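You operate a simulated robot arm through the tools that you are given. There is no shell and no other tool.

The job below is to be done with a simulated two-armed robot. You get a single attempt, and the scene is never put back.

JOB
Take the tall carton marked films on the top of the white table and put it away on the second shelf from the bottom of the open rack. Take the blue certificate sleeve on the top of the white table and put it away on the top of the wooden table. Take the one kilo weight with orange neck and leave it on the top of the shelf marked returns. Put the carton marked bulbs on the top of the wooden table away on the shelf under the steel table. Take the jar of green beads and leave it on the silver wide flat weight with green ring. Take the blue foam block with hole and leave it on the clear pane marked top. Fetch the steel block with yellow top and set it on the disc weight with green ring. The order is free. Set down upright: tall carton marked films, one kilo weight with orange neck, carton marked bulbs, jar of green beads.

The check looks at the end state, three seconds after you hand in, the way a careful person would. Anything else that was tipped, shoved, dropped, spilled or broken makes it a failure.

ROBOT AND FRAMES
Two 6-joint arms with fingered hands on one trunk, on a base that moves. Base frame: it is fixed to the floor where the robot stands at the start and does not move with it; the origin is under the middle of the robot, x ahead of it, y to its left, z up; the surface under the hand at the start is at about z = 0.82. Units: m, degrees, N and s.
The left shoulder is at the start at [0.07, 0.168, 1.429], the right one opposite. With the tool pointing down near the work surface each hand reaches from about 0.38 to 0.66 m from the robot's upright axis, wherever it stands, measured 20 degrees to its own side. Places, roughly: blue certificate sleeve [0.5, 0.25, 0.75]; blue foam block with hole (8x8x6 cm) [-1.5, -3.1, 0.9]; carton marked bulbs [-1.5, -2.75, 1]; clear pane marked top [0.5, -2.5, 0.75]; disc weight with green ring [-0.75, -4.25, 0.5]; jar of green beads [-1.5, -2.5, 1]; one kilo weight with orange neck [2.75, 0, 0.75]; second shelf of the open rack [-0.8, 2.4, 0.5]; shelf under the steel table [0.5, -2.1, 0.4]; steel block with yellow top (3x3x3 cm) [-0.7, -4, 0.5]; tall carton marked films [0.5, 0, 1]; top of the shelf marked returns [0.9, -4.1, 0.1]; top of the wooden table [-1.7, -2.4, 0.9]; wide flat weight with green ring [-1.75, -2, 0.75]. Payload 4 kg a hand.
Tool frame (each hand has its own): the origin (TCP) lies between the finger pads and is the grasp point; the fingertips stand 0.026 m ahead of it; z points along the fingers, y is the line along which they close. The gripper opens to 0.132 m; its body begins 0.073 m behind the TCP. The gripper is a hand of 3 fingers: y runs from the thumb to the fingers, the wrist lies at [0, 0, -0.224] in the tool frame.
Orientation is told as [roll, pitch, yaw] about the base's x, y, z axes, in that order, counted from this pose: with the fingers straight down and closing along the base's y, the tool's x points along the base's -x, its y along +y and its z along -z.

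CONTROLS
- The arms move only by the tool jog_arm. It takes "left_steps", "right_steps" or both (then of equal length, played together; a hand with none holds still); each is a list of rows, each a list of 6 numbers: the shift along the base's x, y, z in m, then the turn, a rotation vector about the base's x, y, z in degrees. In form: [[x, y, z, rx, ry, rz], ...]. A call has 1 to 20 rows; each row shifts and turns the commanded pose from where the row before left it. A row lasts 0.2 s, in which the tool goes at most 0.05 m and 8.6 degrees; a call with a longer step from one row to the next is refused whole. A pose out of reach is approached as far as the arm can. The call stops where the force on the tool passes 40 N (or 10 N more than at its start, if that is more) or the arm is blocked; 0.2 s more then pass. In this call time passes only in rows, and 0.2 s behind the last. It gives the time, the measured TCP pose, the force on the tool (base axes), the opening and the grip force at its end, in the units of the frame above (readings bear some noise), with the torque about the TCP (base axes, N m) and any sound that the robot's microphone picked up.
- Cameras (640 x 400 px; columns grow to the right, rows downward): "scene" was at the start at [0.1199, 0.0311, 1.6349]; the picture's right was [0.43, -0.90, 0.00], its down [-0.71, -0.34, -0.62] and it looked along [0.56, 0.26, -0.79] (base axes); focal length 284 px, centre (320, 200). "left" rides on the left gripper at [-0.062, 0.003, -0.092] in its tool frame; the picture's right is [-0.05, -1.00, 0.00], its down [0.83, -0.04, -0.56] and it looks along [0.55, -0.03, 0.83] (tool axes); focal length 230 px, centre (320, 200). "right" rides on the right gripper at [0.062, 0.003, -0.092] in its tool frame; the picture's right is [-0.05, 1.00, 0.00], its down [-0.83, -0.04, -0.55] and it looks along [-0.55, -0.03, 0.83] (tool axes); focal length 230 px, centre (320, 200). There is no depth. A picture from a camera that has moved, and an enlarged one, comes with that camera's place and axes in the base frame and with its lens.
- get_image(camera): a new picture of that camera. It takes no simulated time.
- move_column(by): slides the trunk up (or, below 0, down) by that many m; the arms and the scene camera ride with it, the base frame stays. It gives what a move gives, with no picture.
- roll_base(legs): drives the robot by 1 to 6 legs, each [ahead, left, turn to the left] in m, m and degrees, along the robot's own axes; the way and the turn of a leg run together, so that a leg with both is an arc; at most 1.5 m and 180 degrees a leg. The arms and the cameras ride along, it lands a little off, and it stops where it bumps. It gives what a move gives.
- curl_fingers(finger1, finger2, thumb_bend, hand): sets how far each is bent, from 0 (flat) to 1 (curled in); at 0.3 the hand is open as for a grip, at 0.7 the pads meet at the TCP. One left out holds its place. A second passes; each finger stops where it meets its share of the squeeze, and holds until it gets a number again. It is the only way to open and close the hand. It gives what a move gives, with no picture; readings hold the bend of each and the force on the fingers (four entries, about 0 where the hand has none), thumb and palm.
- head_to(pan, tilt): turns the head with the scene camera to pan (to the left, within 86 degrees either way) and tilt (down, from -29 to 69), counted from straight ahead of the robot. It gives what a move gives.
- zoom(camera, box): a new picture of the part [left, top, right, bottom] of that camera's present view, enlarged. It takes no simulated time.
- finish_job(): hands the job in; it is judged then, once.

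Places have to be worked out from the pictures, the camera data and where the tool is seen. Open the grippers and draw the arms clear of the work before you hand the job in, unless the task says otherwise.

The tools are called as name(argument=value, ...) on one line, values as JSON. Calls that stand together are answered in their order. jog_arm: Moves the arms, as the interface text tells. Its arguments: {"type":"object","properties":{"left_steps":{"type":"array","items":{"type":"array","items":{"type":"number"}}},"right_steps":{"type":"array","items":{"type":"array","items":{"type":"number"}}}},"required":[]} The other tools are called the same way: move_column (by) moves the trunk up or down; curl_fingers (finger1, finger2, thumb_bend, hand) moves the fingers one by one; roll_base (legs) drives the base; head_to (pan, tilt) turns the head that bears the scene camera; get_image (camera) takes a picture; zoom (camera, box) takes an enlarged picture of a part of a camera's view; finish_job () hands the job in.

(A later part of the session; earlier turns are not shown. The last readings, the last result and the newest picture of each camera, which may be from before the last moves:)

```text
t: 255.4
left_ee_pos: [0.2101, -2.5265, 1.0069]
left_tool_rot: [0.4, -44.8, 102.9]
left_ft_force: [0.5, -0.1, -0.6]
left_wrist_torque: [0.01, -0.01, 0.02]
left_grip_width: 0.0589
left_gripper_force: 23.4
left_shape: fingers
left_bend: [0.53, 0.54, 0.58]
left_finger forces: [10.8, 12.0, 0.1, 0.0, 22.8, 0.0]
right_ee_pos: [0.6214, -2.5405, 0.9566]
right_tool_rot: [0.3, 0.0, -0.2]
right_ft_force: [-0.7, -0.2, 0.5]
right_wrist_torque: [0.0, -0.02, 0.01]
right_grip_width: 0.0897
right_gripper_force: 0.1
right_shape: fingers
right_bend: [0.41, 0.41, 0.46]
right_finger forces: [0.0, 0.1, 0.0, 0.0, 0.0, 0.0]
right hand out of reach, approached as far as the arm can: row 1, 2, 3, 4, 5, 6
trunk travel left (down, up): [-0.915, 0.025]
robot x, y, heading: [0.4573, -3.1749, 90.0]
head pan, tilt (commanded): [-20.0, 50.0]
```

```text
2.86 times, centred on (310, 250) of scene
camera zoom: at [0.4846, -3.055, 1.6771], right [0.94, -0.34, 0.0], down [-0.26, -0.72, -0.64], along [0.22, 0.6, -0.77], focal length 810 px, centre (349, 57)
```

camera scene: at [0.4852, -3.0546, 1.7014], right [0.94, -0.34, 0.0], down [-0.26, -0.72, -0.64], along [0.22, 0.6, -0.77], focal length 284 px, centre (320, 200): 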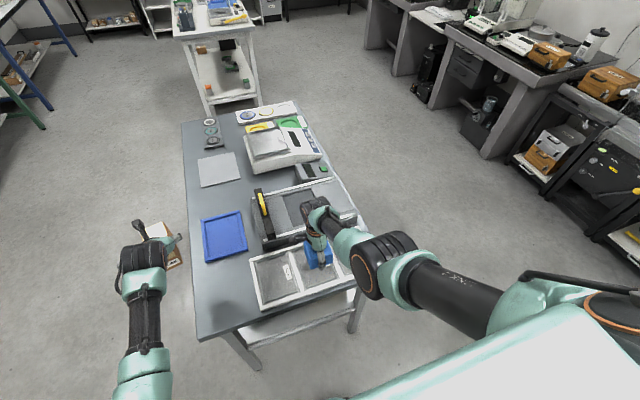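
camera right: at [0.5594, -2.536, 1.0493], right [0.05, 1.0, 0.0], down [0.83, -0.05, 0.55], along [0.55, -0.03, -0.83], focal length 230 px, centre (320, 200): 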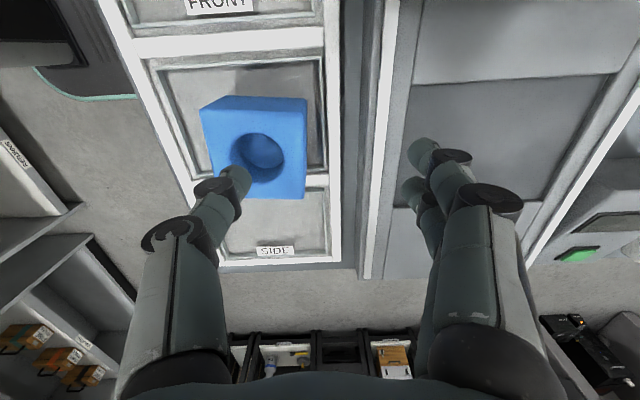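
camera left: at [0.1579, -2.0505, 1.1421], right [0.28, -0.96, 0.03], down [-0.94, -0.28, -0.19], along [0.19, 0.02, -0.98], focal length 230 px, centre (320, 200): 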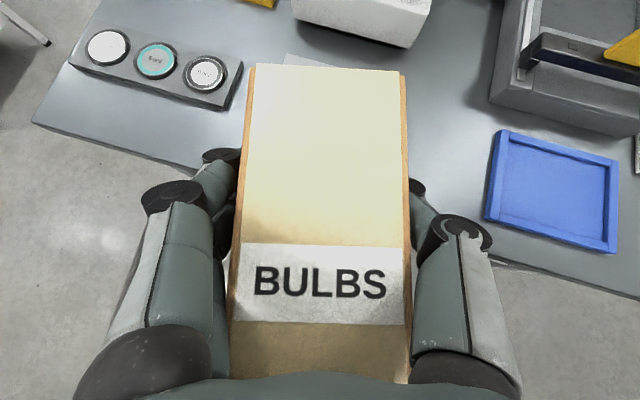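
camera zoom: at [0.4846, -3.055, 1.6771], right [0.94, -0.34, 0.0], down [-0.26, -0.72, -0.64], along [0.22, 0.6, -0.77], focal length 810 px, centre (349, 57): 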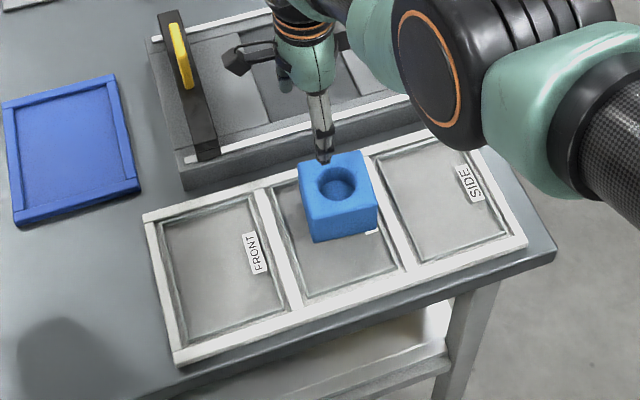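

The arm drifted outward while lifting and nudged the foam ~1.7 cm, but the foam sits flat within the TOP pane (centre ≈(0.633,-2.590); pane y −2.68…−2.54). I raise the trunk and back straight away.

move_column(by=0.024)

roll_base(legs=[[-0.22, 0, 0]])

get_image(camera="right")

zoom(camera="scene", box=[200, 80, 440, 260])

```text
t: 256.1
left_ee_pos: [0.2105, -2.5259, 1.0316]
left_tool_rot: [0.4, -44.9, 102.9]
left_ft_force: [-0.2, -0.3, -0.8]
left_wrist_torque: [0.01, 0.0, 0.0]
left_grip_width: 0.0585
left_gripper_force: 22.6
left_shape: fingers
left_bend: [0.53, 0.54, 0.58]
left_finger forces: [10.8, 12.0, 0.0, 0.1, 22.8, 0.1]
right_ee_pos: [0.6223, -2.54, 0.982]
right_tool_rot: [0.3, -0.1, 0.0]
right_ft_force: [0.7, -0.8, -0.1]
right_wrist_torque: [0.0, -0.02, -0.02]
right_grip_width: 0.0893
right_gripper_force: 0.0
right_shape: fingers
right_bend: [0.41, 0.41, 0.46]
right_finger forces: [0.0, 0.0, 0.0, 0.0, 0.0, 0.1]
trunk travel left (down, up): [-0.939, 0.001]
robot x, y, heading: [0.4525, -3.18, 90.0]
head pan, tilt (commanded): [-20.0, 50.0]
```

```text
t: 257.8
left_ee_pos: [0.2107, -2.7429, 1.0296]
left_tool_rot: [0.4, -44.7, 103.1]
left_ft_force: [-0.5, 0.5, -1.5]
left_wrist_torque: [0.01, 0.01, 0.0]
left_grip_width: 0.0584
left_gripper_force: 22.9
left_shape: fingers
left_bend: [0.53, 0.54, 0.58]
left_finger forces: [10.8, 12.0, 0.1, 0.1, 22.9, 0.0]
right_ee_pos: [0.6223, -2.7567, 0.9798]
right_tool_rot: [0.2, 0.1, -0.2]
right_ft_force: [0.6, -0.1, -0.2]
right_wrist_torque: [-0.01, 0.0, 0.0]
right_grip_width: 0.0897
right_gripper_force: 0.0
right_shape: fingers
right_bend: [0.41, 0.41, 0.46]
right_finger forces: [0.0, 0.0, 0.0, 0.0, 0.0, 0.0]
trunk travel left (down, up): [-0.939, 0.001]
robot x, y, heading: [0.4568, -3.3942, 90.1]
head pan, tilt (commanded): [-20.0, 50.0]
```

```text
taken
camera right: at [0.5598, -2.7523, 1.0709], right [0.05, 1.0, 0.0], down [0.83, -0.04, 0.56], along [0.55, -0.03, -0.83], focal length 230 px, centre (320, 200)
```

right: 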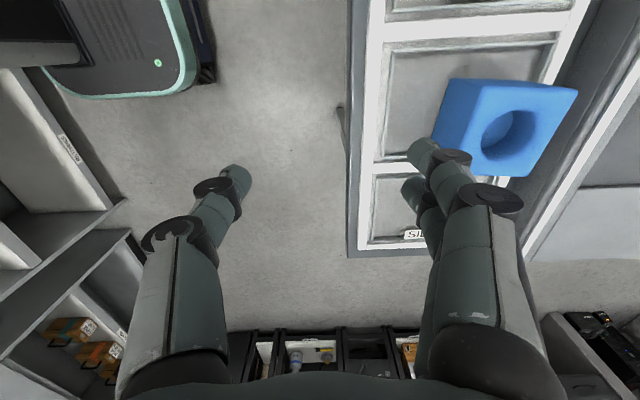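

```text
2.22 times, centred on (320, 170) of scene
camera zoom: at [0.4857, -3.2693, 1.7006], right [0.94, -0.34, 0.0], down [-0.26, -0.72, -0.64], along [0.22, 0.6, -0.77], focal length 630 px, centre (320, 267)
```

zoom: 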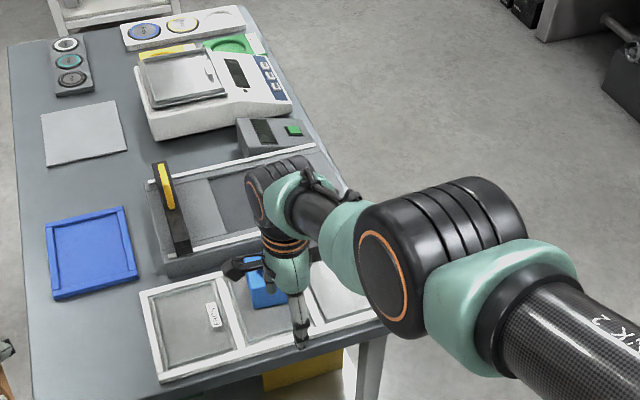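

zoom(camera="right", box=[340, 20, 620, 260])

```text
1.67 times, centred on (480, 140) of right
camera zoom: at [0.5598, -2.7523, 1.0709], right [0.05, 1.0, 0.0], down [0.83, -0.04, 0.56], along [0.55, -0.03, -0.83], focal length 384 px, centre (53, 300)
```

zoom: 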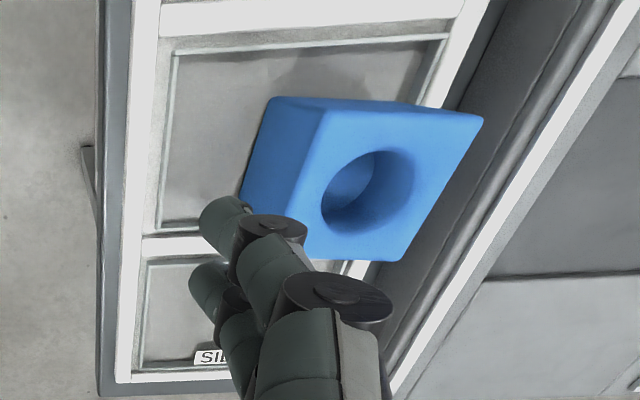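

The foam lies flat inside the TOP pane. Now BULBS: I go around to the −x side of the steel table, swinging the right arm out to the right on the way.

roll_base(legs=[[0, 1.0, 0], [0, 0, -90]])

roll_base(legs=[[0, 0.95, 0]])

```text
t: 266.9
left_ee_pos: [0.1169, -3.1626, 1.0312]
left_tool_rot: [0.2, -44.9, 11.5]
left_ft_force: [-0.4, -0.8, -0.5]
left_wrist_torque: [0.02, 0.04, 0.0]
left_grip_width: 0.0587
left_gripper_force: 22.1
left_shape: fingers
left_bend: [0.53, 0.54, 0.58]
left_finger forces: [10.7, 11.7, 0.0, 0.0, 22.6, 0.0]
right_ee_pos: [0.0916, -3.5739, 0.9808]
right_tool_rot: [0.3, 0.1, -91.5]
right_ft_force: [1.0, 0.1, -0.5]
right_wrist_torque: [0.0, 0.02, -0.01]
right_grip_width: 0.0895
right_gripper_force: 0.1
right_shape: fingers
right_bend: [0.41, 0.41, 0.46]
right_finger forces: [0.0, 0.0, 0.1, 0.0, 0.0, 0.0]
trunk travel left (down, up): [-0.939, 0.001]
robot x, y, heading: [-0.5427, -3.3877, -0.9]
head pan, tilt (commanded): [-20.0, 50.0]
```

```text
t: 271.8
left_ee_pos: [0.131, -2.2126, 1.033]
left_tool_rot: [0.4, -44.8, 12.1]
left_ft_force: [-0.3, 0.3, -1.9]
left_wrist_torque: [0.0, 0.02, 0.01]
left_grip_width: 0.0587
left_gripper_force: 22.5
left_shape: fingers
left_bend: [0.53, 0.54, 0.58]
left_finger forces: [10.8, 11.8, 0.0, 0.0, 22.6, 0.1]
right_ee_pos: [0.11, -2.6238, 0.9812]
right_tool_rot: [0.3, 0.1, -91.2]
right_ft_force: [0.4, 0.1, -0.1]
right_wrist_torque: [0.01, -0.02, -0.02]
right_grip_width: 0.0894
right_gripper_force: 0.1
right_shape: fingers
right_bend: [0.41, 0.41, 0.46]
right_finger forces: [0.0, 0.0, 0.1, 0.0, 0.1, 0.0]
trunk travel left (down, up): [-0.939, 0.001]
robot x, y, heading: [-0.5227, -2.4458, -0.7]
head pan, tilt (commanded): [-20.0, 50.0]
```

jog_arm(left_steps=[[0, 0, 0, 0, 0, -1.0], [0, 0, 0, 0, 0, -1.0], [0, 0, 0, 0, 0, -1.0], [0, 0, 0, 0, 0, -1.0], [0, 0, 0, 0, 0, -1.0], [0, 0, 0, 0, 0, -1.0], [0, 0, 0, 0, 0, -1.0], [0, 0, 0, 0, 0, -1.0], [0, 0, 0, 0, 0, -1.0], [0, 0, 0, 0, 0, -1.0], [0, 0, 0, 0, 0, -1.0], [0, 0, 0, 0, 0, -0.5], [0, 0, 0, 0, 0, -0.5]], right_steps=[[-0.027, -0.025, 0, 0, 0, 2], [-0.027, -0.025, 0, 0, 0, 2], [-0.027, -0.025, 0, 0, 0, 2], [-0.027, -0.025, 0, 0, 0, 2], [-0.027, -0.025, 0, 0, 0, 2], [-0.027, -0.025, 0, 0, 0, 2], [-0.027, -0.025, 0, 0, 0, 2], [-0.027, -0.025, 0, 0, 0, 2], [-0.027, -0.025, 0, 0, 0, 2], [-0.027, -0.025, 0, 0, 0, 2], [-0.027, -0.025, 0, 0, 0, 2], [-0.027, -0.025, 0, 0, 0, 2], [-0.02, -0.02, 0, 0, 0, 2]])

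head_to(pan=15, tilt=42)

get_image(camera="scene")

```text
t: 274.6
left_ee_pos: [0.1304, -2.2139, 1.0332]
left_tool_rot: [0.4, -44.7, 0.0]
left_ft_force: [0.2, -0.2, -1.2]
left_wrist_torque: [0.01, 0.0, 0.0]
left_grip_width: 0.0587
left_gripper_force: 22.5
left_shape: fingers
left_bend: [0.53, 0.54, 0.58]
left_finger forces: [10.9, 11.9, 0.0, 0.1, 22.6, 0.0]
right_ee_pos: [-0.0565, -2.9716, 0.8615]
right_tool_rot: [0.3, 0.1, -65.0]
right_ft_force: [-0.1, -0.5, 0.2]
right_wrist_torque: [-0.01, -0.01, 0.01]
right_grip_width: 0.0893
right_gripper_force: 0.1
right_shape: fingers
right_bend: [0.41, 0.41, 0.46]
right_finger forces: [0.0, 0.0, 0.0, 0.1, 0.0, 0.0]
right hand out of reach, approached as far as the arm can: row 1, 2, 3, 4, 5, 6, 7, 8, 9, 10, 11, 12, 13
trunk travel left (down, up): [-0.939, 0.001]
robot x, y, heading: [-0.5231, -2.4498, -0.9]
head pan, tilt (commanded): [-20.0, 50.0]
```

```text
t: 275.6
left_ee_pos: [0.1317, -2.2119, 1.0316]
left_tool_rot: [0.4, -44.9, 0.0]
left_ft_force: [0.0, 0.3, -1.5]
left_wrist_torque: [0.03, -0.04, 0.01]
left_grip_width: 0.0586
left_gripper_force: 22.4
left_shape: fingers
left_bend: [0.53, 0.54, 0.58]
left_finger forces: [10.8, 11.8, 0.1, 0.0, 22.6, 0.1]
right_ee_pos: [-0.0569, -2.9702, 0.8618]
right_tool_rot: [0.2, 0.0, -65.1]
right_ft_force: [-0.8, 0.3, -0.8]
right_wrist_torque: [0.0, -0.01, -0.02]
right_grip_width: 0.0892
right_gripper_force: 0.0
right_shape: fingers
right_bend: [0.41, 0.41, 0.46]
right_finger forces: [0.0, 0.0, 0.0, 0.0, 0.1, 0.0]
trunk travel left (down, up): [-0.939, 0.001]
robot x, y, heading: [-0.5211, -2.4508, -0.7]
head pan, tilt (commanded): [15.0, 42.0]
```

```text
taken
camera scene: at [-0.3904, -2.4298, 1.7123], right [0.25, -0.97, 0.0], down [-0.65, -0.16, -0.74], along [0.72, 0.18, -0.67], focal length 284 px, centre (320, 200)
```

scene: 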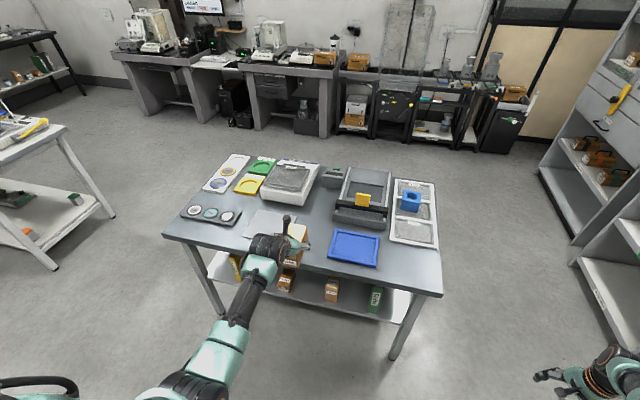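

zoom(camera="scene", box=[190, 210, 450, 370])

```text
2.46 times, centred on (320, 290) of scene
camera zoom: at [-0.3904, -2.4298, 1.7123], right [0.25, -0.97, 0.0], down [-0.65, -0.16, -0.74], along [0.72, 0.18, -0.67], focal length 698 px, centre (320, -22)
```

zoom: 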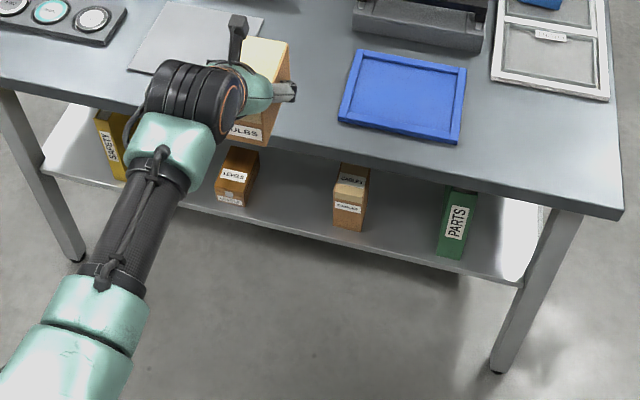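

Triangulated: shelf z≈0.40, its front edge x≈0.275; free gap between LEVELS (y≤−2.094) and the next carton (y≥… −2.279), centre y≈−2.187. I back up a little, and lower the trunk 0.54.

roll_base(legs=[[-0.08, 0, 0.7]])

move_column(by=-0.54)

get_image(camera="scene")

get_image(camera="left")

```text
t: 276.7
left_ee_pos: [0.0544, -2.2032, 1.027]
left_tool_rot: [0.4, -44.4, 0.7]
left_ft_force: [1.2, 0.5, -1.0]
left_wrist_torque: [0.04, 0.0, 0.0]
left_grip_width: 0.0585
left_gripper_force: 22.5
left_shape: fingers
left_bend: [0.53, 0.54, 0.58]
left_finger forces: [10.7, 11.9, 0.0, 0.0, 22.6, 0.0]
right_ee_pos: [-0.1244, -2.9637, 0.859]
right_tool_rot: [0.0, 0.3, -64.4]
right_ft_force: [0.1, 0.0, -0.3]
right_wrist_torque: [-0.02, 0.01, -0.02]
right_grip_width: 0.0897
right_gripper_force: 0.0
right_shape: fingers
right_bend: [0.41, 0.41, 0.46]
right_finger forces: [0.1, 0.0, 0.0, 0.0, 0.0, 0.1]
trunk travel left (down, up): [-0.939, 0.001]
robot x, y, heading: [-0.6033, -2.4468, 0.2]
head pan, tilt (commanded): [15.0, 42.0]
```

```text
refused: -0.54 is not a number from -0.4 to 0.4
```

```text
taken
camera scene: at [-0.4602, -2.428, 1.7113], right [0.26, -0.97, 0.0], down [-0.65, -0.17, -0.74], along [0.71, 0.19, -0.67], focal length 284 px, centre (320, 200)
```

scene: 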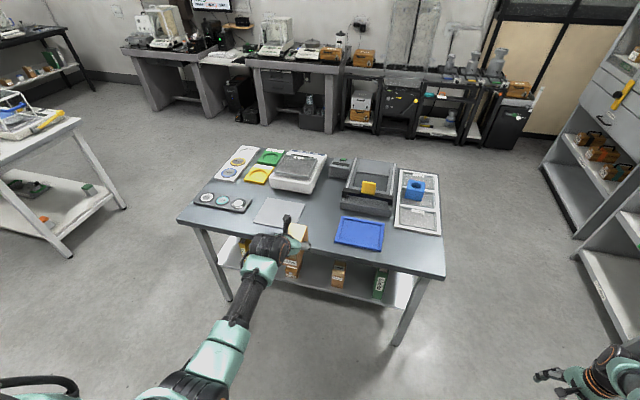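

```text
taken
camera left: at [0.0335, -2.2014, 1.1382], right [0.05, -1.0, 0.03], down [-0.98, -0.06, -0.19], along [0.19, -0.02, -0.98], focal length 230 px, centre (320, 200)
```

left: 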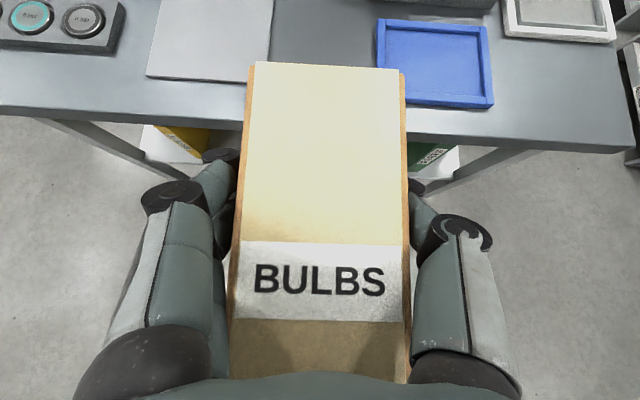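

The trunk moves at most 0.4 m at a time, so I lower it in two moves.

move_column(by=-0.35)

move_column(by=-0.19)

get_image(camera="scene")

get_image(camera="left")

```text
t: 280.1
left_ee_pos: [0.0481, -2.2032, 0.6825]
left_tool_rot: [0.4, -44.8, 0.6]
left_ft_force: [0.1, -0.8, -0.6]
left_wrist_torque: [-0.01, 0.0, 0.04]
left_grip_width: 0.0589
left_gripper_force: 21.9
left_shape: fingers
left_bend: [0.53, 0.54, 0.58]
left_finger forces: [10.8, 11.8, 0.1, 0.1, 22.7, 0.0]
right_ee_pos: [-0.1295, -2.9638, 0.5114]
right_tool_rot: [0.3, 0.0, -64.3]
right_ft_force: [0.0, -0.4, 1.2]
right_wrist_torque: [-0.01, -0.01, 0.0]
right_grip_width: 0.0895
right_gripper_force: 0.0
right_shape: fingers
right_bend: [0.41, 0.41, 0.46]
right_finger forces: [0.1, 0.1, 0.0, 0.1, 0.0, 0.0]
trunk travel left (down, up): [-0.589, 0.351]
robot x, y, heading: [-0.6013, -2.4456, 0.2]
head pan, tilt (commanded): [15.0, 42.0]
```

```text
t: 282.2
left_ee_pos: [0.0484, -2.2023, 0.4936]
left_tool_rot: [0.4, -44.9, 0.7]
left_ft_force: [0.0, 0.4, -0.7]
left_wrist_torque: [-0.02, -0.03, -0.03]
left_grip_width: 0.0588
left_gripper_force: 22.4
left_shape: fingers
left_bend: [0.53, 0.54, 0.58]
left_finger forces: [10.8, 11.8, 0.0, 0.0, 22.7, 0.0]
right_ee_pos: [-0.1286, -2.9637, 0.3225]
right_tool_rot: [0.3, 0.1, -64.4]
right_ft_force: [0.7, -0.4, -0.6]
right_wrist_torque: [0.01, -0.01, -0.03]
right_grip_width: 0.0895
right_gripper_force: 0.0
right_shape: fingers
right_bend: [0.41, 0.41, 0.46]
right_finger forces: [0.0, 0.0, 0.0, 0.0, 0.1, 0.0]
trunk travel left (down, up): [-0.399, 0.541]
robot x, y, heading: [-0.6043, -2.4475, 0.1]
head pan, tilt (commanded): [15.0, 42.0]
```

```text
taken
camera scene: at [-0.4707, -2.4277, 1.1724], right [0.26, -0.97, 0.0], down [-0.65, -0.17, -0.74], along [0.72, 0.19, -0.67], focal length 284 px, centre (320, 200)
```

scene: 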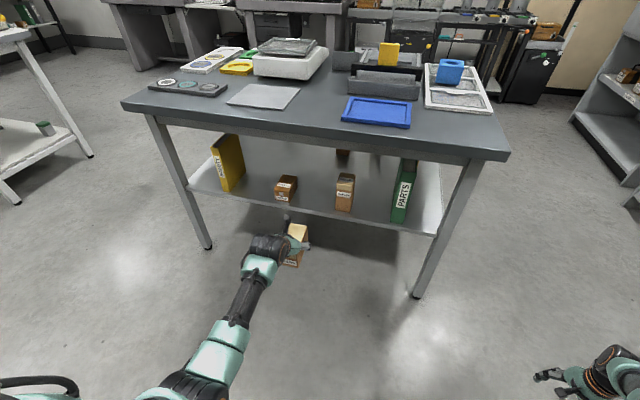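

```text
taken
camera left: at [0.0267, -2.2012, 0.6024], right [0.05, -1.0, 0.03], down [-0.98, -0.06, -0.19], along [0.19, -0.02, -0.98], focal length 230 px, centre (320, 200)
```

left: 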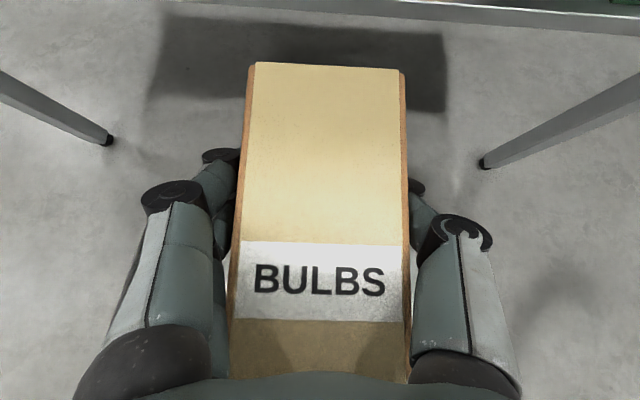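

zoom(camera="scene", box=[180, 110, 460, 280])

```text
2.29 times, centred on (320, 195) of scene
camera zoom: at [-0.4707, -2.4277, 1.1724], right [0.26, -0.97, 0.0], down [-0.65, -0.17, -0.74], along [0.72, 0.19, -0.67], focal length 648 px, centre (320, 211)
```

zoom: 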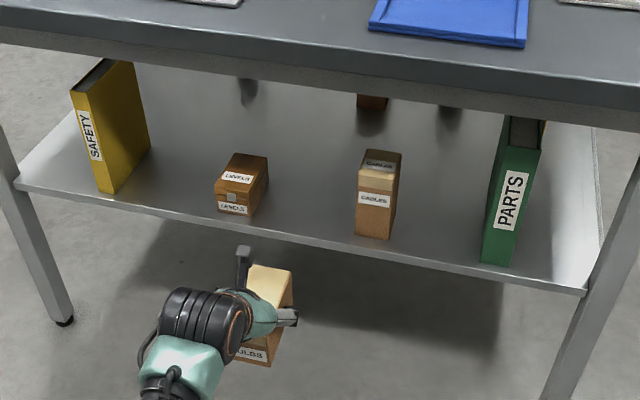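

The gap centre is y≈−2.185 and the shelf edge x≈0.28. I lower 2 cm more for clearance under the table apron and drive in 0.32 m.

move_column(by=-0.02)

roll_base(legs=[[0.18, 0.017, 0]])

get_image(camera="scene")

get_image(camera="left")

```text
t: 282.8
left_ee_pos: [0.0468, -2.2043, 0.4726]
left_tool_rot: [0.3, -44.8, 0.6]
left_ft_force: [-0.1, 0.3, -0.8]
left_wrist_torque: [0.01, 0.0, 0.04]
left_grip_width: 0.0587
left_gripper_force: 22.3
left_shape: fingers
left_bend: [0.53, 0.54, 0.58]
left_finger forces: [10.7, 11.8, 0.0, 0.0, 22.6, 0.1]
right_ee_pos: [-0.1299, -2.964, 0.302]
right_tool_rot: [0.2, 0.1, -64.3]
right_ft_force: [-0.8, -0.3, -1.0]
right_wrist_torque: [-0.01, 0.01, 0.03]
right_grip_width: 0.0895
right_gripper_force: 0.1
right_shape: fingers
right_bend: [0.41, 0.41, 0.46]
right_finger forces: [0.1, 0.0, 0.1, 0.0, 0.0, 0.0]
trunk travel left (down, up): [-0.379, 0.561]
robot x, y, heading: [-0.6027, -2.4489, 0.1]
head pan, tilt (commanded): [15.0, 42.0]
```

```text
t: 284.4
left_ee_pos: [0.2298, -2.1881, 0.4726]
left_tool_rot: [0.5, -44.8, 0.6]
left_ft_force: [-0.1, -0.1, -0.1]
left_wrist_torque: [0.0, -0.02, 0.0]
left_grip_width: 0.0588
left_gripper_force: 23.1
left_shape: fingers
left_bend: [0.53, 0.54, 0.58]
left_finger forces: [10.9, 11.8, 0.0, 0.1, 22.6, 0.0]
right_ee_pos: [0.0503, -2.9476, 0.3004]
right_tool_rot: [0.3, 0.1, -64.4]
right_ft_force: [0.8, 0.3, 0.5]
right_wrist_torque: [-0.02, 0.01, -0.02]
right_grip_width: 0.0893
right_gripper_force: 0.1
right_shape: fingers
right_bend: [0.41, 0.41, 0.46]
right_finger forces: [0.1, 0.0, 0.0, 0.0, 0.0, 0.1]
trunk travel left (down, up): [-0.379, 0.561]
robot x, y, heading: [-0.4248, -2.4328, 0.0]
head pan, tilt (commanded): [15.0, 42.0]
```

```text
taken
camera scene: at [-0.2888, -2.4113, 1.1522], right [0.26, -0.97, 0.0], down [-0.65, -0.17, -0.74], along [0.72, 0.19, -0.67], focal length 284 px, centre (320, 200)
```

scene: 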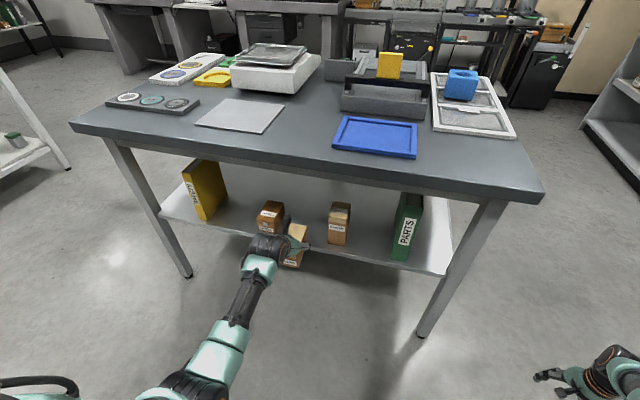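

```text
taken
camera left: at [0.2087, -2.1864, 0.5816], right [0.05, -1.0, 0.03], down [-0.98, -0.06, -0.19], along [0.19, -0.02, -0.98], focal length 230 px, centre (320, 200)
```

left: 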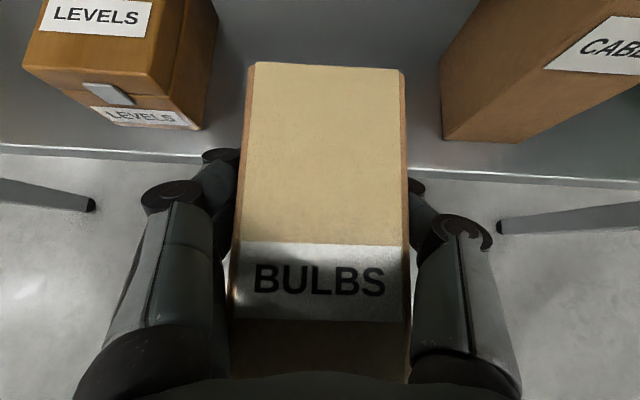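

Well centred in the gap. I advance the remaining 0.14 m.

roll_base(legs=[[0.14, 0, 0]])

get_image(camera="left")

get_image(camera="scene")

```text
t: 285.7
left_ee_pos: [0.3671, -2.1881, 0.4718]
left_tool_rot: [0.4, -44.7, 0.5]
left_ft_force: [-0.6, 0.3, -1.7]
left_wrist_torque: [0.01, 0.02, 0.01]
left_grip_width: 0.0589
left_gripper_force: 22.6
left_shape: fingers
left_bend: [0.53, 0.54, 0.58]
left_finger forces: [10.9, 11.7, 0.0, 0.0, 22.5, 0.0]
right_ee_pos: [0.1872, -2.9481, 0.3008]
right_tool_rot: [0.2, 0.0, -64.6]
right_ft_force: [1.0, -0.4, -0.4]
right_wrist_torque: [0.0, 0.03, -0.01]
right_grip_width: 0.0892
right_gripper_force: 0.1
right_shape: fingers
right_bend: [0.41, 0.41, 0.46]
right_finger forces: [0.0, 0.0, 0.0, 0.1, 0.1, 0.1]
trunk travel left (down, up): [-0.379, 0.561]
robot x, y, heading: [-0.2884, -2.4343, 0.0]
head pan, tilt (commanded): [15.0, 42.0]
```

```text
taken
camera left: at [0.3454, -2.1859, 0.5815], right [0.05, -1.0, 0.03], down [-0.98, -0.06, -0.19], along [0.19, -0.02, -0.98], focal length 230 px, centre (320, 200)
```

left: 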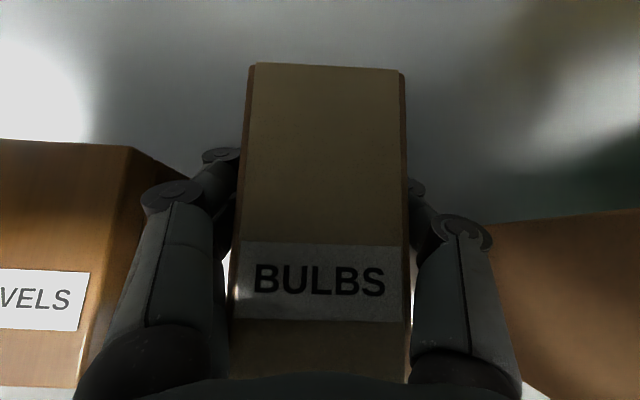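

```text
taken
camera scene: at [-0.1517, -2.4115, 1.1522], right [0.26, -0.97, 0.0], down [-0.65, -0.17, -0.74], along [0.72, 0.19, -0.67], focal length 284 px, centre (320, 200)
```

scene: 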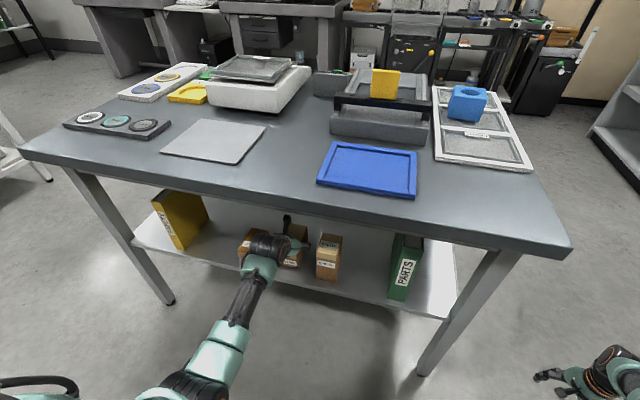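

move_column(by=-0.016)

move_column(by=-0.004)

```text
t: 286.3
left_ee_pos: [0.367, -2.188, 0.4594]
left_tool_rot: [0.4, -45.3, 0.6]
left_ft_force: [-0.5, 2.4, 12.2]
left_wrist_torque: [0.02, 0.66, -0.07]
left_grip_width: 0.0589
left_gripper_force: 26.7
left_shape: fingers
left_bend: [0.53, 0.55, 0.59]
left_finger forces: [10.8, 18.3, 0.1, 0.0, 24.1, 0.0]
right_ee_pos: [0.1869, -2.9482, 0.2857]
right_tool_rot: [0.4, 0.1, -64.3]
right_ft_force: [0.8, -0.8, -0.1]
right_wrist_torque: [-0.02, -0.03, 0.02]
right_grip_width: 0.0895
right_gripper_force: 0.1
right_shape: fingers
right_bend: [0.41, 0.41, 0.46]
right_finger forces: [0.0, 0.0, 0.1, 0.1, 0.0, 0.0]
trunk travel left (down, up): [-0.363, 0.577]
robot x, y, heading: [-0.2831, -2.4339, 0.0]
head pan, tilt (commanded): [15.0, 42.0]
```

```text
t: 286.8
left_ee_pos: [0.3671, -2.1887, 0.4598]
left_tool_rot: [0.5, -45.6, 0.5]
left_ft_force: [-1.0, 3.5, 28.9]
left_wrist_torque: [0.07, 0.87, -0.28]
left_grip_width: 0.0588
left_gripper_force: 30.2
left_shape: fingers
left_bend: [0.53, 0.55, 0.59]
left_finger forces: [10.8, 24.0, 0.0, 0.1, 25.0, 0.0]
right_ee_pos: [0.1879, -2.9473, 0.2834]
right_tool_rot: [0.4, 0.0, -64.4]
right_ft_force: [0.0, 0.3, 0.4]
right_wrist_torque: [0.0, 0.0, 0.01]
right_grip_width: 0.0891
right_gripper_force: 0.0
right_shape: fingers
right_bend: [0.41, 0.41, 0.46]
right_finger forces: [0.0, 0.0, 0.0, 0.0, 0.1, 0.0]
trunk travel left (down, up): [-0.359, 0.581]
robot x, y, heading: [-0.2864, -2.434, -0.3]
head pan, tilt (commanded): [15.0, 42.0]
```

It touches down (shelf z≈0.414). I relieve and open the fingers a little.

move_column(by=0.004)

curl_fingers(hand="left", finger1=0.44, finger2=0.44, thumb_bend=0.47)

get_image(camera="left")

```text
t: 287.4
left_ee_pos: [0.3679, -2.1885, 0.4594]
left_tool_rot: [0.5, -45.2, 0.6]
left_ft_force: [4.9, 4.8, 20.8]
left_wrist_torque: [-0.01, 0.46, -0.19]
left_grip_width: 0.0589
left_gripper_force: 27.8
left_shape: fingers
left_bend: [0.53, 0.55, 0.59]
left_finger forces: [11.0, 20.4, 0.0, 0.1, 23.6, 0.0]
right_ee_pos: [0.1874, -2.9471, 0.2869]
right_tool_rot: [0.4, 0.0, -64.5]
right_ft_force: [-0.2, -0.4, 0.8]
right_wrist_torque: [0.0, 0.02, 0.01]
right_grip_width: 0.0894
right_gripper_force: 0.0
right_shape: fingers
right_bend: [0.41, 0.41, 0.46]
right_finger forces: [0.1, 0.0, 0.0, 0.0, 0.0, 0.1]
trunk travel left (down, up): [-0.363, 0.577]
robot x, y, heading: [-0.2886, -2.428, -0.0]
head pan, tilt (commanded): [15.0, 42.0]
```

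```text
t: 288.4
left_ee_pos: [0.3652, -2.1874, 0.4577]
left_tool_rot: [0.5, -44.7, 0.6]
left_ft_force: [0.1, 3.2, 10.8]
left_wrist_torque: [0.15, 0.59, -0.23]
left_grip_width: 0.0827
left_gripper_force: 5.5
left_shape: fingers
left_bend: [0.44, 0.44, 0.47]
left_finger forces: [0.1, 9.2, 0.1, 0.0, 1.5, 0.0]
right_ee_pos: [0.1874, -2.9479, 0.2874]
right_tool_rot: [0.4, 0.1, -64.4]
right_ft_force: [0.0, -0.5, 0.2]
right_wrist_torque: [0.02, 0.01, 0.0]
right_grip_width: 0.0892
right_gripper_force: 0.1
right_shape: fingers
right_bend: [0.41, 0.41, 0.46]
right_finger forces: [0.0, 0.0, 0.0, 0.0, 0.1, 0.1]
trunk travel left (down, up): [-0.363, 0.577]
robot x, y, heading: [-0.2821, -2.4322, -0.0]
head pan, tilt (commanded): [15.0, 42.0]
```

```text
taken
camera left: at [0.344, -2.1859, 0.5667], right [0.05, -1.0, 0.03], down [-0.98, -0.06, -0.19], along [0.19, -0.02, -0.98], focal length 230 px, centre (320, 200)
```

left: 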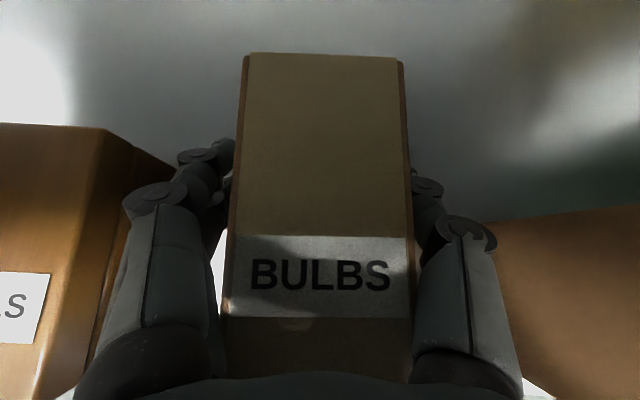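

Released. I raise 5 mm to unload the fingertip, open slightly more, and back out.

move_column(by=0.008)

curl_fingers(hand="left", finger1=0.42, finger2=0.42, thumb_bend=0.43)

get_image(camera="left")

```text
t: 288.9
left_ee_pos: [0.3667, -2.1885, 0.4629]
left_tool_rot: [0.3, -44.6, 0.7]
left_ft_force: [0.7, -0.5, 0.1]
left_wrist_torque: [-0.04, -0.01, 0.0]
left_grip_width: 0.0824
left_gripper_force: 0.0
left_shape: fingers
left_bend: [0.44, 0.44, 0.47]
left_finger forces: [0.0, 0.1, 0.1, 0.1, 0.0, 0.0]
right_ee_pos: [0.1874, -2.9484, 0.2932]
right_tool_rot: [0.2, 0.1, -64.5]
right_ft_force: [-0.3, -0.5, -1.2]
right_wrist_torque: [0.0, 0.0, -0.03]
right_grip_width: 0.0894
right_gripper_force: 0.0
right_shape: fingers
right_bend: [0.41, 0.41, 0.46]
right_finger forces: [0.0, 0.0, 0.0, 0.0, 0.0, 0.0]
trunk travel left (down, up): [-0.371, 0.569]
robot x, y, heading: [-0.282, -2.4326, -0.1]
head pan, tilt (commanded): [15.0, 42.0]
```

```text
t: 289.9
left_ee_pos: [0.366, -2.1877, 0.464]
left_tool_rot: [0.4, -44.8, 0.6]
left_ft_force: [0.3, 0.0, 0.5]
left_wrist_torque: [-0.04, -0.03, 0.0]
left_grip_width: 0.0927
left_gripper_force: 0.0
left_shape: fingers
left_bend: [0.42, 0.42, 0.43]
left_finger forces: [0.0, 0.0, 0.0, 0.1, 0.0, 0.1]
right_ee_pos: [0.1869, -2.9472, 0.294]
right_tool_rot: [0.3, 0.1, -64.5]
right_ft_force: [0.7, 0.2, 0.1]
right_wrist_torque: [0.02, -0.01, -0.01]
right_grip_width: 0.0891
right_gripper_force: 0.2
right_shape: fingers
right_bend: [0.41, 0.41, 0.46]
right_finger forces: [0.0, 0.1, 0.0, 0.0, 0.0, 0.0]
trunk travel left (down, up): [-0.371, 0.569]
robot x, y, heading: [-0.2861, -2.4312, -0.2]
head pan, tilt (commanded): [15.0, 42.0]
```

```text
taken
camera left: at [0.3449, -2.1858, 0.5742], right [0.05, -1.0, 0.03], down [-0.98, -0.06, -0.19], along [0.19, -0.02, -0.98], focal length 230 px, centre (320, 200)
```

left: 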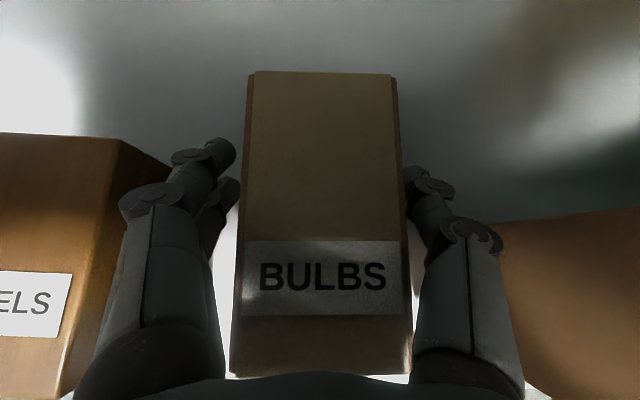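

roll_base(legs=[[-0.3, 0, 0]])

get_image(camera="left")

zoom(camera="scene", box=[180, 110, 460, 280])

```text
t: 292.0
left_ee_pos: [0.0705, -2.1895, 0.4659]
left_tool_rot: [0.4, -44.8, 0.4]
left_ft_force: [-0.9, 0.3, -0.2]
left_wrist_torque: [0.0, 0.01, 0.0]
left_grip_width: 0.0922
left_gripper_force: 0.1
left_shape: fingers
left_bend: [0.42, 0.42, 0.43]
left_finger forces: [0.1, 0.1, 0.0, 0.0, 0.1, 0.0]
right_ee_pos: [-0.1105, -2.9478, 0.2945]
right_tool_rot: [0.3, 0.1, -64.7]
right_ft_force: [0.2, -0.4, 0.1]
right_wrist_torque: [-0.02, -0.02, -0.01]
right_grip_width: 0.0893
right_gripper_force: 0.1
right_shape: fingers
right_bend: [0.41, 0.41, 0.46]
right_finger forces: [0.0, 0.0, 0.0, 0.0, 0.0, 0.0]
trunk travel left (down, up): [-0.371, 0.569]
robot x, y, heading: [-0.583, -2.433, -0.3]
head pan, tilt (commanded): [15.0, 42.0]
```

```text
taken
camera left: at [0.0493, -2.1871, 0.5747], right [0.05, -1.0, 0.03], down [-0.98, -0.05, -0.19], along [0.19, -0.02, -0.98], focal length 230 px, centre (320, 200)
```

left: 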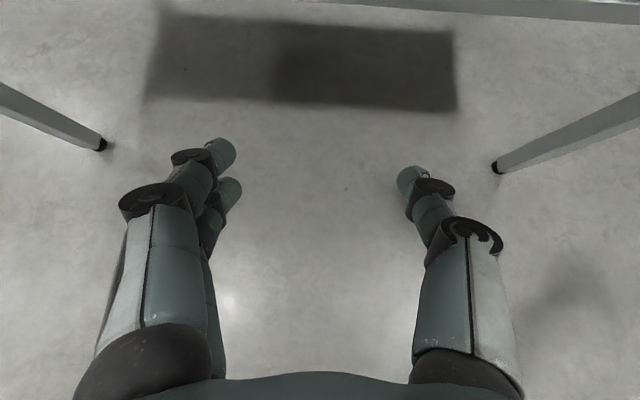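

```text
2.29 times, centred on (320, 195) of scene
camera zoom: at [-0.4495, -2.411, 1.1444], right [0.25, -0.97, 0.0], down [-0.65, -0.17, -0.74], along [0.72, 0.19, -0.67], focal length 648 px, centre (320, 211)
```

zoom: 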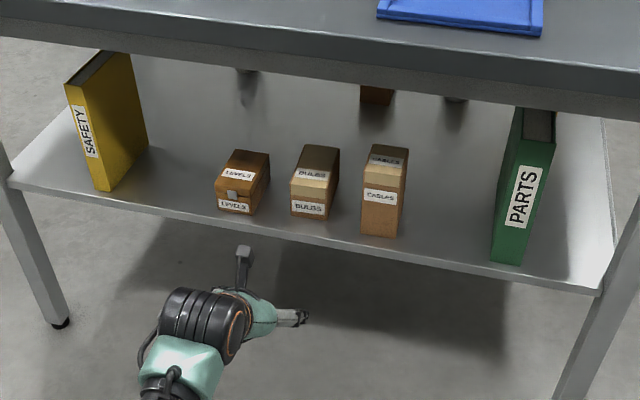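

BULBS stands neatly on the shelf. Next the steel block and disc in the bench compartment: I turn right to face the bench and look.

roll_base(legs=[[0, 0, -90]])

head_to(pan=0, tilt=25)

get_image(camera="scene")

```text
t: 296.2
left_ee_pos: [-0.3592, -3.0904, 0.4642]
left_tool_rot: [0.4, -44.8, -91.2]
left_ft_force: [0.1, 0.6, 0.5]
left_wrist_torque: [-0.04, 0.01, -0.04]
left_grip_width: 0.0923
left_gripper_force: 0.2
left_shape: fingers
left_bend: [0.42, 0.42, 0.43]
left_finger forces: [0.0, 0.0, 0.0, 0.0, 0.0, 0.0]
right_ee_pos: [-1.112, -2.8872, 0.2938]
right_tool_rot: [0.2, 0.1, -156.3]
right_ft_force: [-0.5, 0.5, 0.3]
right_wrist_torque: [-0.01, 0.03, 0.0]
right_grip_width: 0.0894
right_gripper_force: 0.1
right_shape: fingers
right_bend: [0.41, 0.41, 0.46]
right_finger forces: [0.0, 0.0, 0.1, 0.0, 0.1, 0.0]
trunk travel left (down, up): [-0.371, 0.569]
robot x, y, heading: [-0.5808, -2.4294, -92.0]
head pan, tilt (commanded): [15.0, 42.0]
```

```text
t: 297.1
left_ee_pos: [-0.3593, -3.0904, 0.4648]
left_tool_rot: [0.5, -44.7, -91.2]
left_ft_force: [-0.2, -0.4, -0.8]
left_wrist_torque: [-0.01, -0.01, -0.04]
left_grip_width: 0.0924
left_gripper_force: 0.1
left_shape: fingers
left_bend: [0.42, 0.42, 0.43]
left_finger forces: [0.0, 0.0, 0.0, 0.1, 0.0, 0.0]
right_ee_pos: [-1.1118, -2.8879, 0.2937]
right_tool_rot: [0.3, 0.1, -156.2]
right_ft_force: [0.3, 0.9, -0.3]
right_wrist_torque: [-0.01, -0.02, 0.02]
right_grip_width: 0.0892
right_gripper_force: 0.1
right_shape: fingers
right_bend: [0.41, 0.41, 0.46]
right_finger forces: [0.0, 0.0, 0.1, 0.0, 0.1, 0.1]
trunk travel left (down, up): [-0.371, 0.569]
robot x, y, heading: [-0.579, -2.4311, -91.6]
head pan, tilt (commanded): [0.0, 25.0]
```

```text
taken
camera scene: at [-0.5846, -2.5743, 1.1705], right [-1.0, 0.03, 0.0], down [0.01, 0.42, -0.91], along [-0.03, -0.91, -0.42], focal length 284 px, centre (320, 200)
```

scene: 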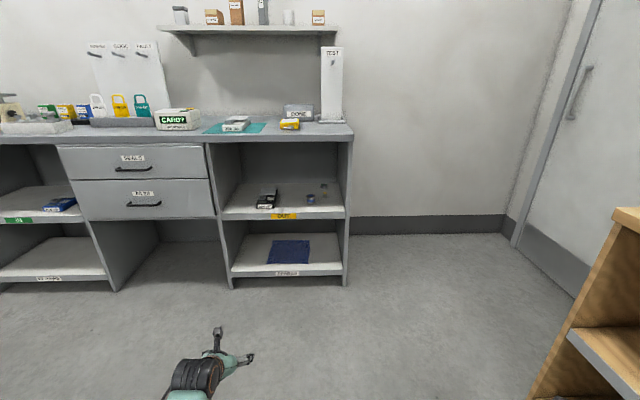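

zoom(camera="scene", box=[200, 130, 360, 290])

zoom(camera="scene", box=[240, 165, 350, 225])

```text
2.50 times, centred on (280, 210) of scene
camera zoom: at [-0.5846, -2.5743, 1.1705], right [-1.0, 0.03, 0.0], down [0.01, 0.42, -0.91], along [-0.03, -0.91, -0.42], focal length 709 px, centre (420, 175)
```

zoom: 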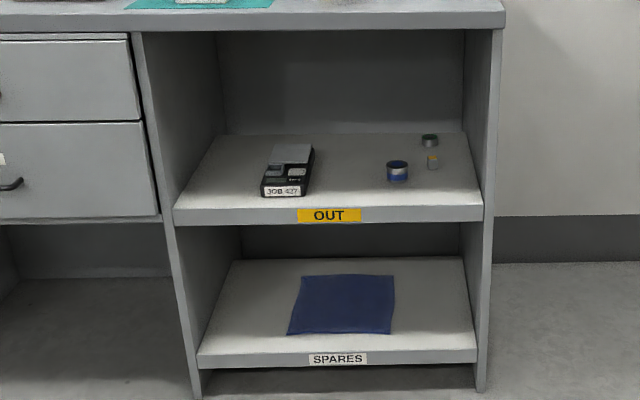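

```text
5.82 times, centred on (295, 195) of scene
camera zoom: at [-0.5846, -2.5743, 1.1705], right [-1.0, 0.03, 0.0], down [0.01, 0.42, -0.91], along [-0.03, -0.91, -0.42], focal length 1650 px, centre (466, 229)
```

zoom: 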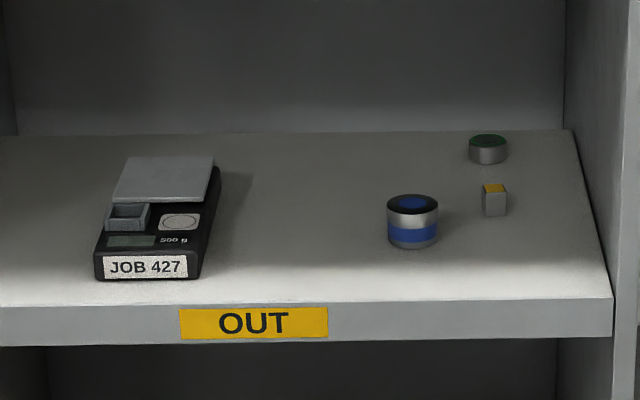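

The OUT shelf holds a pocket scale, a blue-band weight, the small yellow-top steel block and, behind it, the green-ring disc. To triangulate, I raise the trunk 0.25 and look again.

move_column(by=0.25)

get_image(camera="scene")

zoom(camera="scene", box=[240, 195, 350, 255])

```text
t: 299.6
left_ee_pos: [-0.3583, -3.0895, 0.7145]
left_tool_rot: [0.4, -44.8, -91.2]
left_ft_force: [0.2, -0.2, 0.4]
left_wrist_torque: [0.01, 0.0, 0.01]
left_grip_width: 0.0926
left_gripper_force: 0.1
left_shape: fingers
left_bend: [0.42, 0.42, 0.43]
left_finger forces: [0.1, 0.0, 0.0, 0.0, 0.0, 0.0]
right_ee_pos: [-1.1118, -2.8878, 0.544]
right_tool_rot: [0.3, 0.0, -156.2]
right_ft_force: [-0.6, -0.3, -0.6]
right_wrist_torque: [0.0, -0.02, 0.01]
right_grip_width: 0.0891
right_gripper_force: 0.0
right_shape: fingers
right_bend: [0.41, 0.41, 0.46]
right_finger forces: [0.1, 0.0, 0.0, 0.1, 0.0, 0.0]
trunk travel left (down, up): [-0.621, 0.319]
robot x, y, heading: [-0.5819, -2.4285, -91.9]
head pan, tilt (commanded): [0.0, 25.0]
```

```text
taken
camera scene: at [-0.5847, -2.5745, 1.4205], right [-1.0, 0.03, 0.0], down [0.01, 0.42, -0.91], along [-0.03, -0.91, -0.42], focal length 284 px, centre (320, 200)
```

scene: 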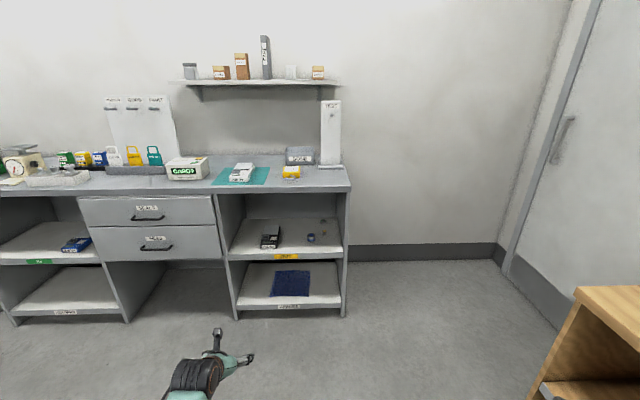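

```text
5.82 times, centred on (295, 225) of scene
camera zoom: at [-0.5847, -2.5745, 1.4205], right [-1.0, 0.03, 0.0], down [0.01, 0.42, -0.91], along [-0.03, -0.91, -0.42], focal length 1650 px, centre (466, 54)
```

zoom: 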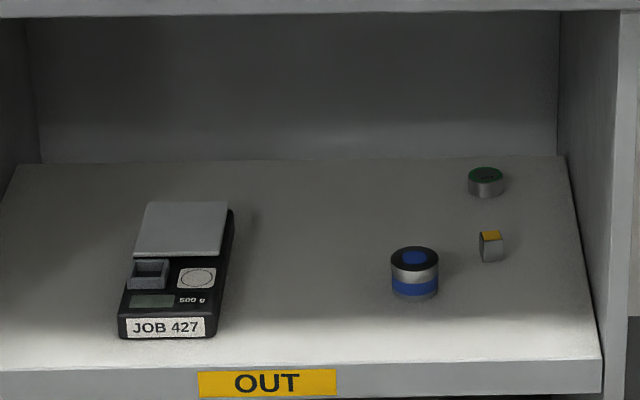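

Triangulation gives: OUT shelf z≈0.511, front edge y≈-3.84, lip above at z≈0.867; block at ≈(-0.651,-4.033), disc (Ø≈4 cm, top z≈0.53) at ≈(-0.652,-4.168); right wall x≈-0.746. To enter this low compartment the forearm should stay level, so I test a higher hand pose relative to the shoulder here in free space, with the jaw pre-closed.

jog_arm(left_steps=[[0, 0, 0.03, 0, 0, 0], [0, 0, 0.03, 0, 0, 0], [0, 0, 0.03, 0, 0, 0]])

curl_fingers(hand="left", finger1=0.54, finger2=0.54, thumb_bend=0.56)

get_image(camera="left")

```text
t: 300.4
left_ee_pos: [-0.3589, -3.0889, 0.8034]
left_tool_rot: [0.4, -44.8, -91.1]
left_ft_force: [0.2, -0.4, 0.4]
left_wrist_torque: [0.01, 0.0, 0.01]
left_grip_width: 0.0925
left_gripper_force: 0.0
left_shape: fingers
left_bend: [0.42, 0.42, 0.43]
left_finger forces: [0.1, 0.0, 0.0, 0.0, 0.1, 0.0]
right_ee_pos: [-1.1133, -2.8884, 0.5443]
right_tool_rot: [0.3, 0.0, -156.2]
right_ft_force: [0.2, -0.2, -0.6]
right_wrist_torque: [0.0, 0.0, 0.0]
right_grip_width: 0.089
right_gripper_force: 0.0
right_shape: fingers
right_bend: [0.41, 0.41, 0.46]
right_finger forces: [0.0, 0.0, 0.0, 0.0, 0.0, 0.0]
trunk travel left (down, up): [-0.621, 0.319]
robot x, y, heading: [-0.5815, -2.431, -91.9]
head pan, tilt (commanded): [0.0, 25.0]
```

```text
t: 301.4
left_ee_pos: [-0.3571, -3.0881, 0.804]
left_tool_rot: [0.5, -44.7, -91.3]
left_ft_force: [-0.3, -0.7, -0.4]
left_wrist_torque: [-0.01, 0.0, -0.01]
left_grip_width: 0.0518
left_gripper_force: 0.0
left_shape: fingers
left_bend: [0.54, 0.54, 0.56]
left_finger forces: [0.1, 0.0, 0.0, 0.0, 0.1, 0.0]
right_ee_pos: [-1.1114, -2.8873, 0.5441]
right_tool_rot: [0.2, 0.1, -156.3]
right_ft_force: [0.2, 1.0, 0.7]
right_wrist_torque: [0.02, -0.03, -0.06]
right_grip_width: 0.0894
right_gripper_force: 0.0
right_shape: fingers
right_bend: [0.41, 0.41, 0.46]
right_finger forces: [0.0, 0.0, 0.0, 0.0, 0.0, 0.0]
trunk travel left (down, up): [-0.621, 0.319]
robot x, y, heading: [-0.5801, -2.4302, -91.9]
head pan, tilt (commanded): [0.0, 25.0]
```

```text
taken
camera left: at [-0.3545, -3.0676, 0.9136], right [-1.0, -0.02, 0.03], down [-0.03, 0.98, -0.19], along [-0.03, -0.19, -0.98], focal length 230 px, centre (320, 200)
```

left: 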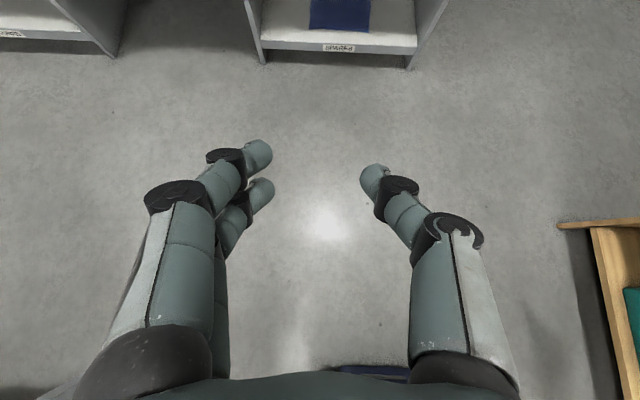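

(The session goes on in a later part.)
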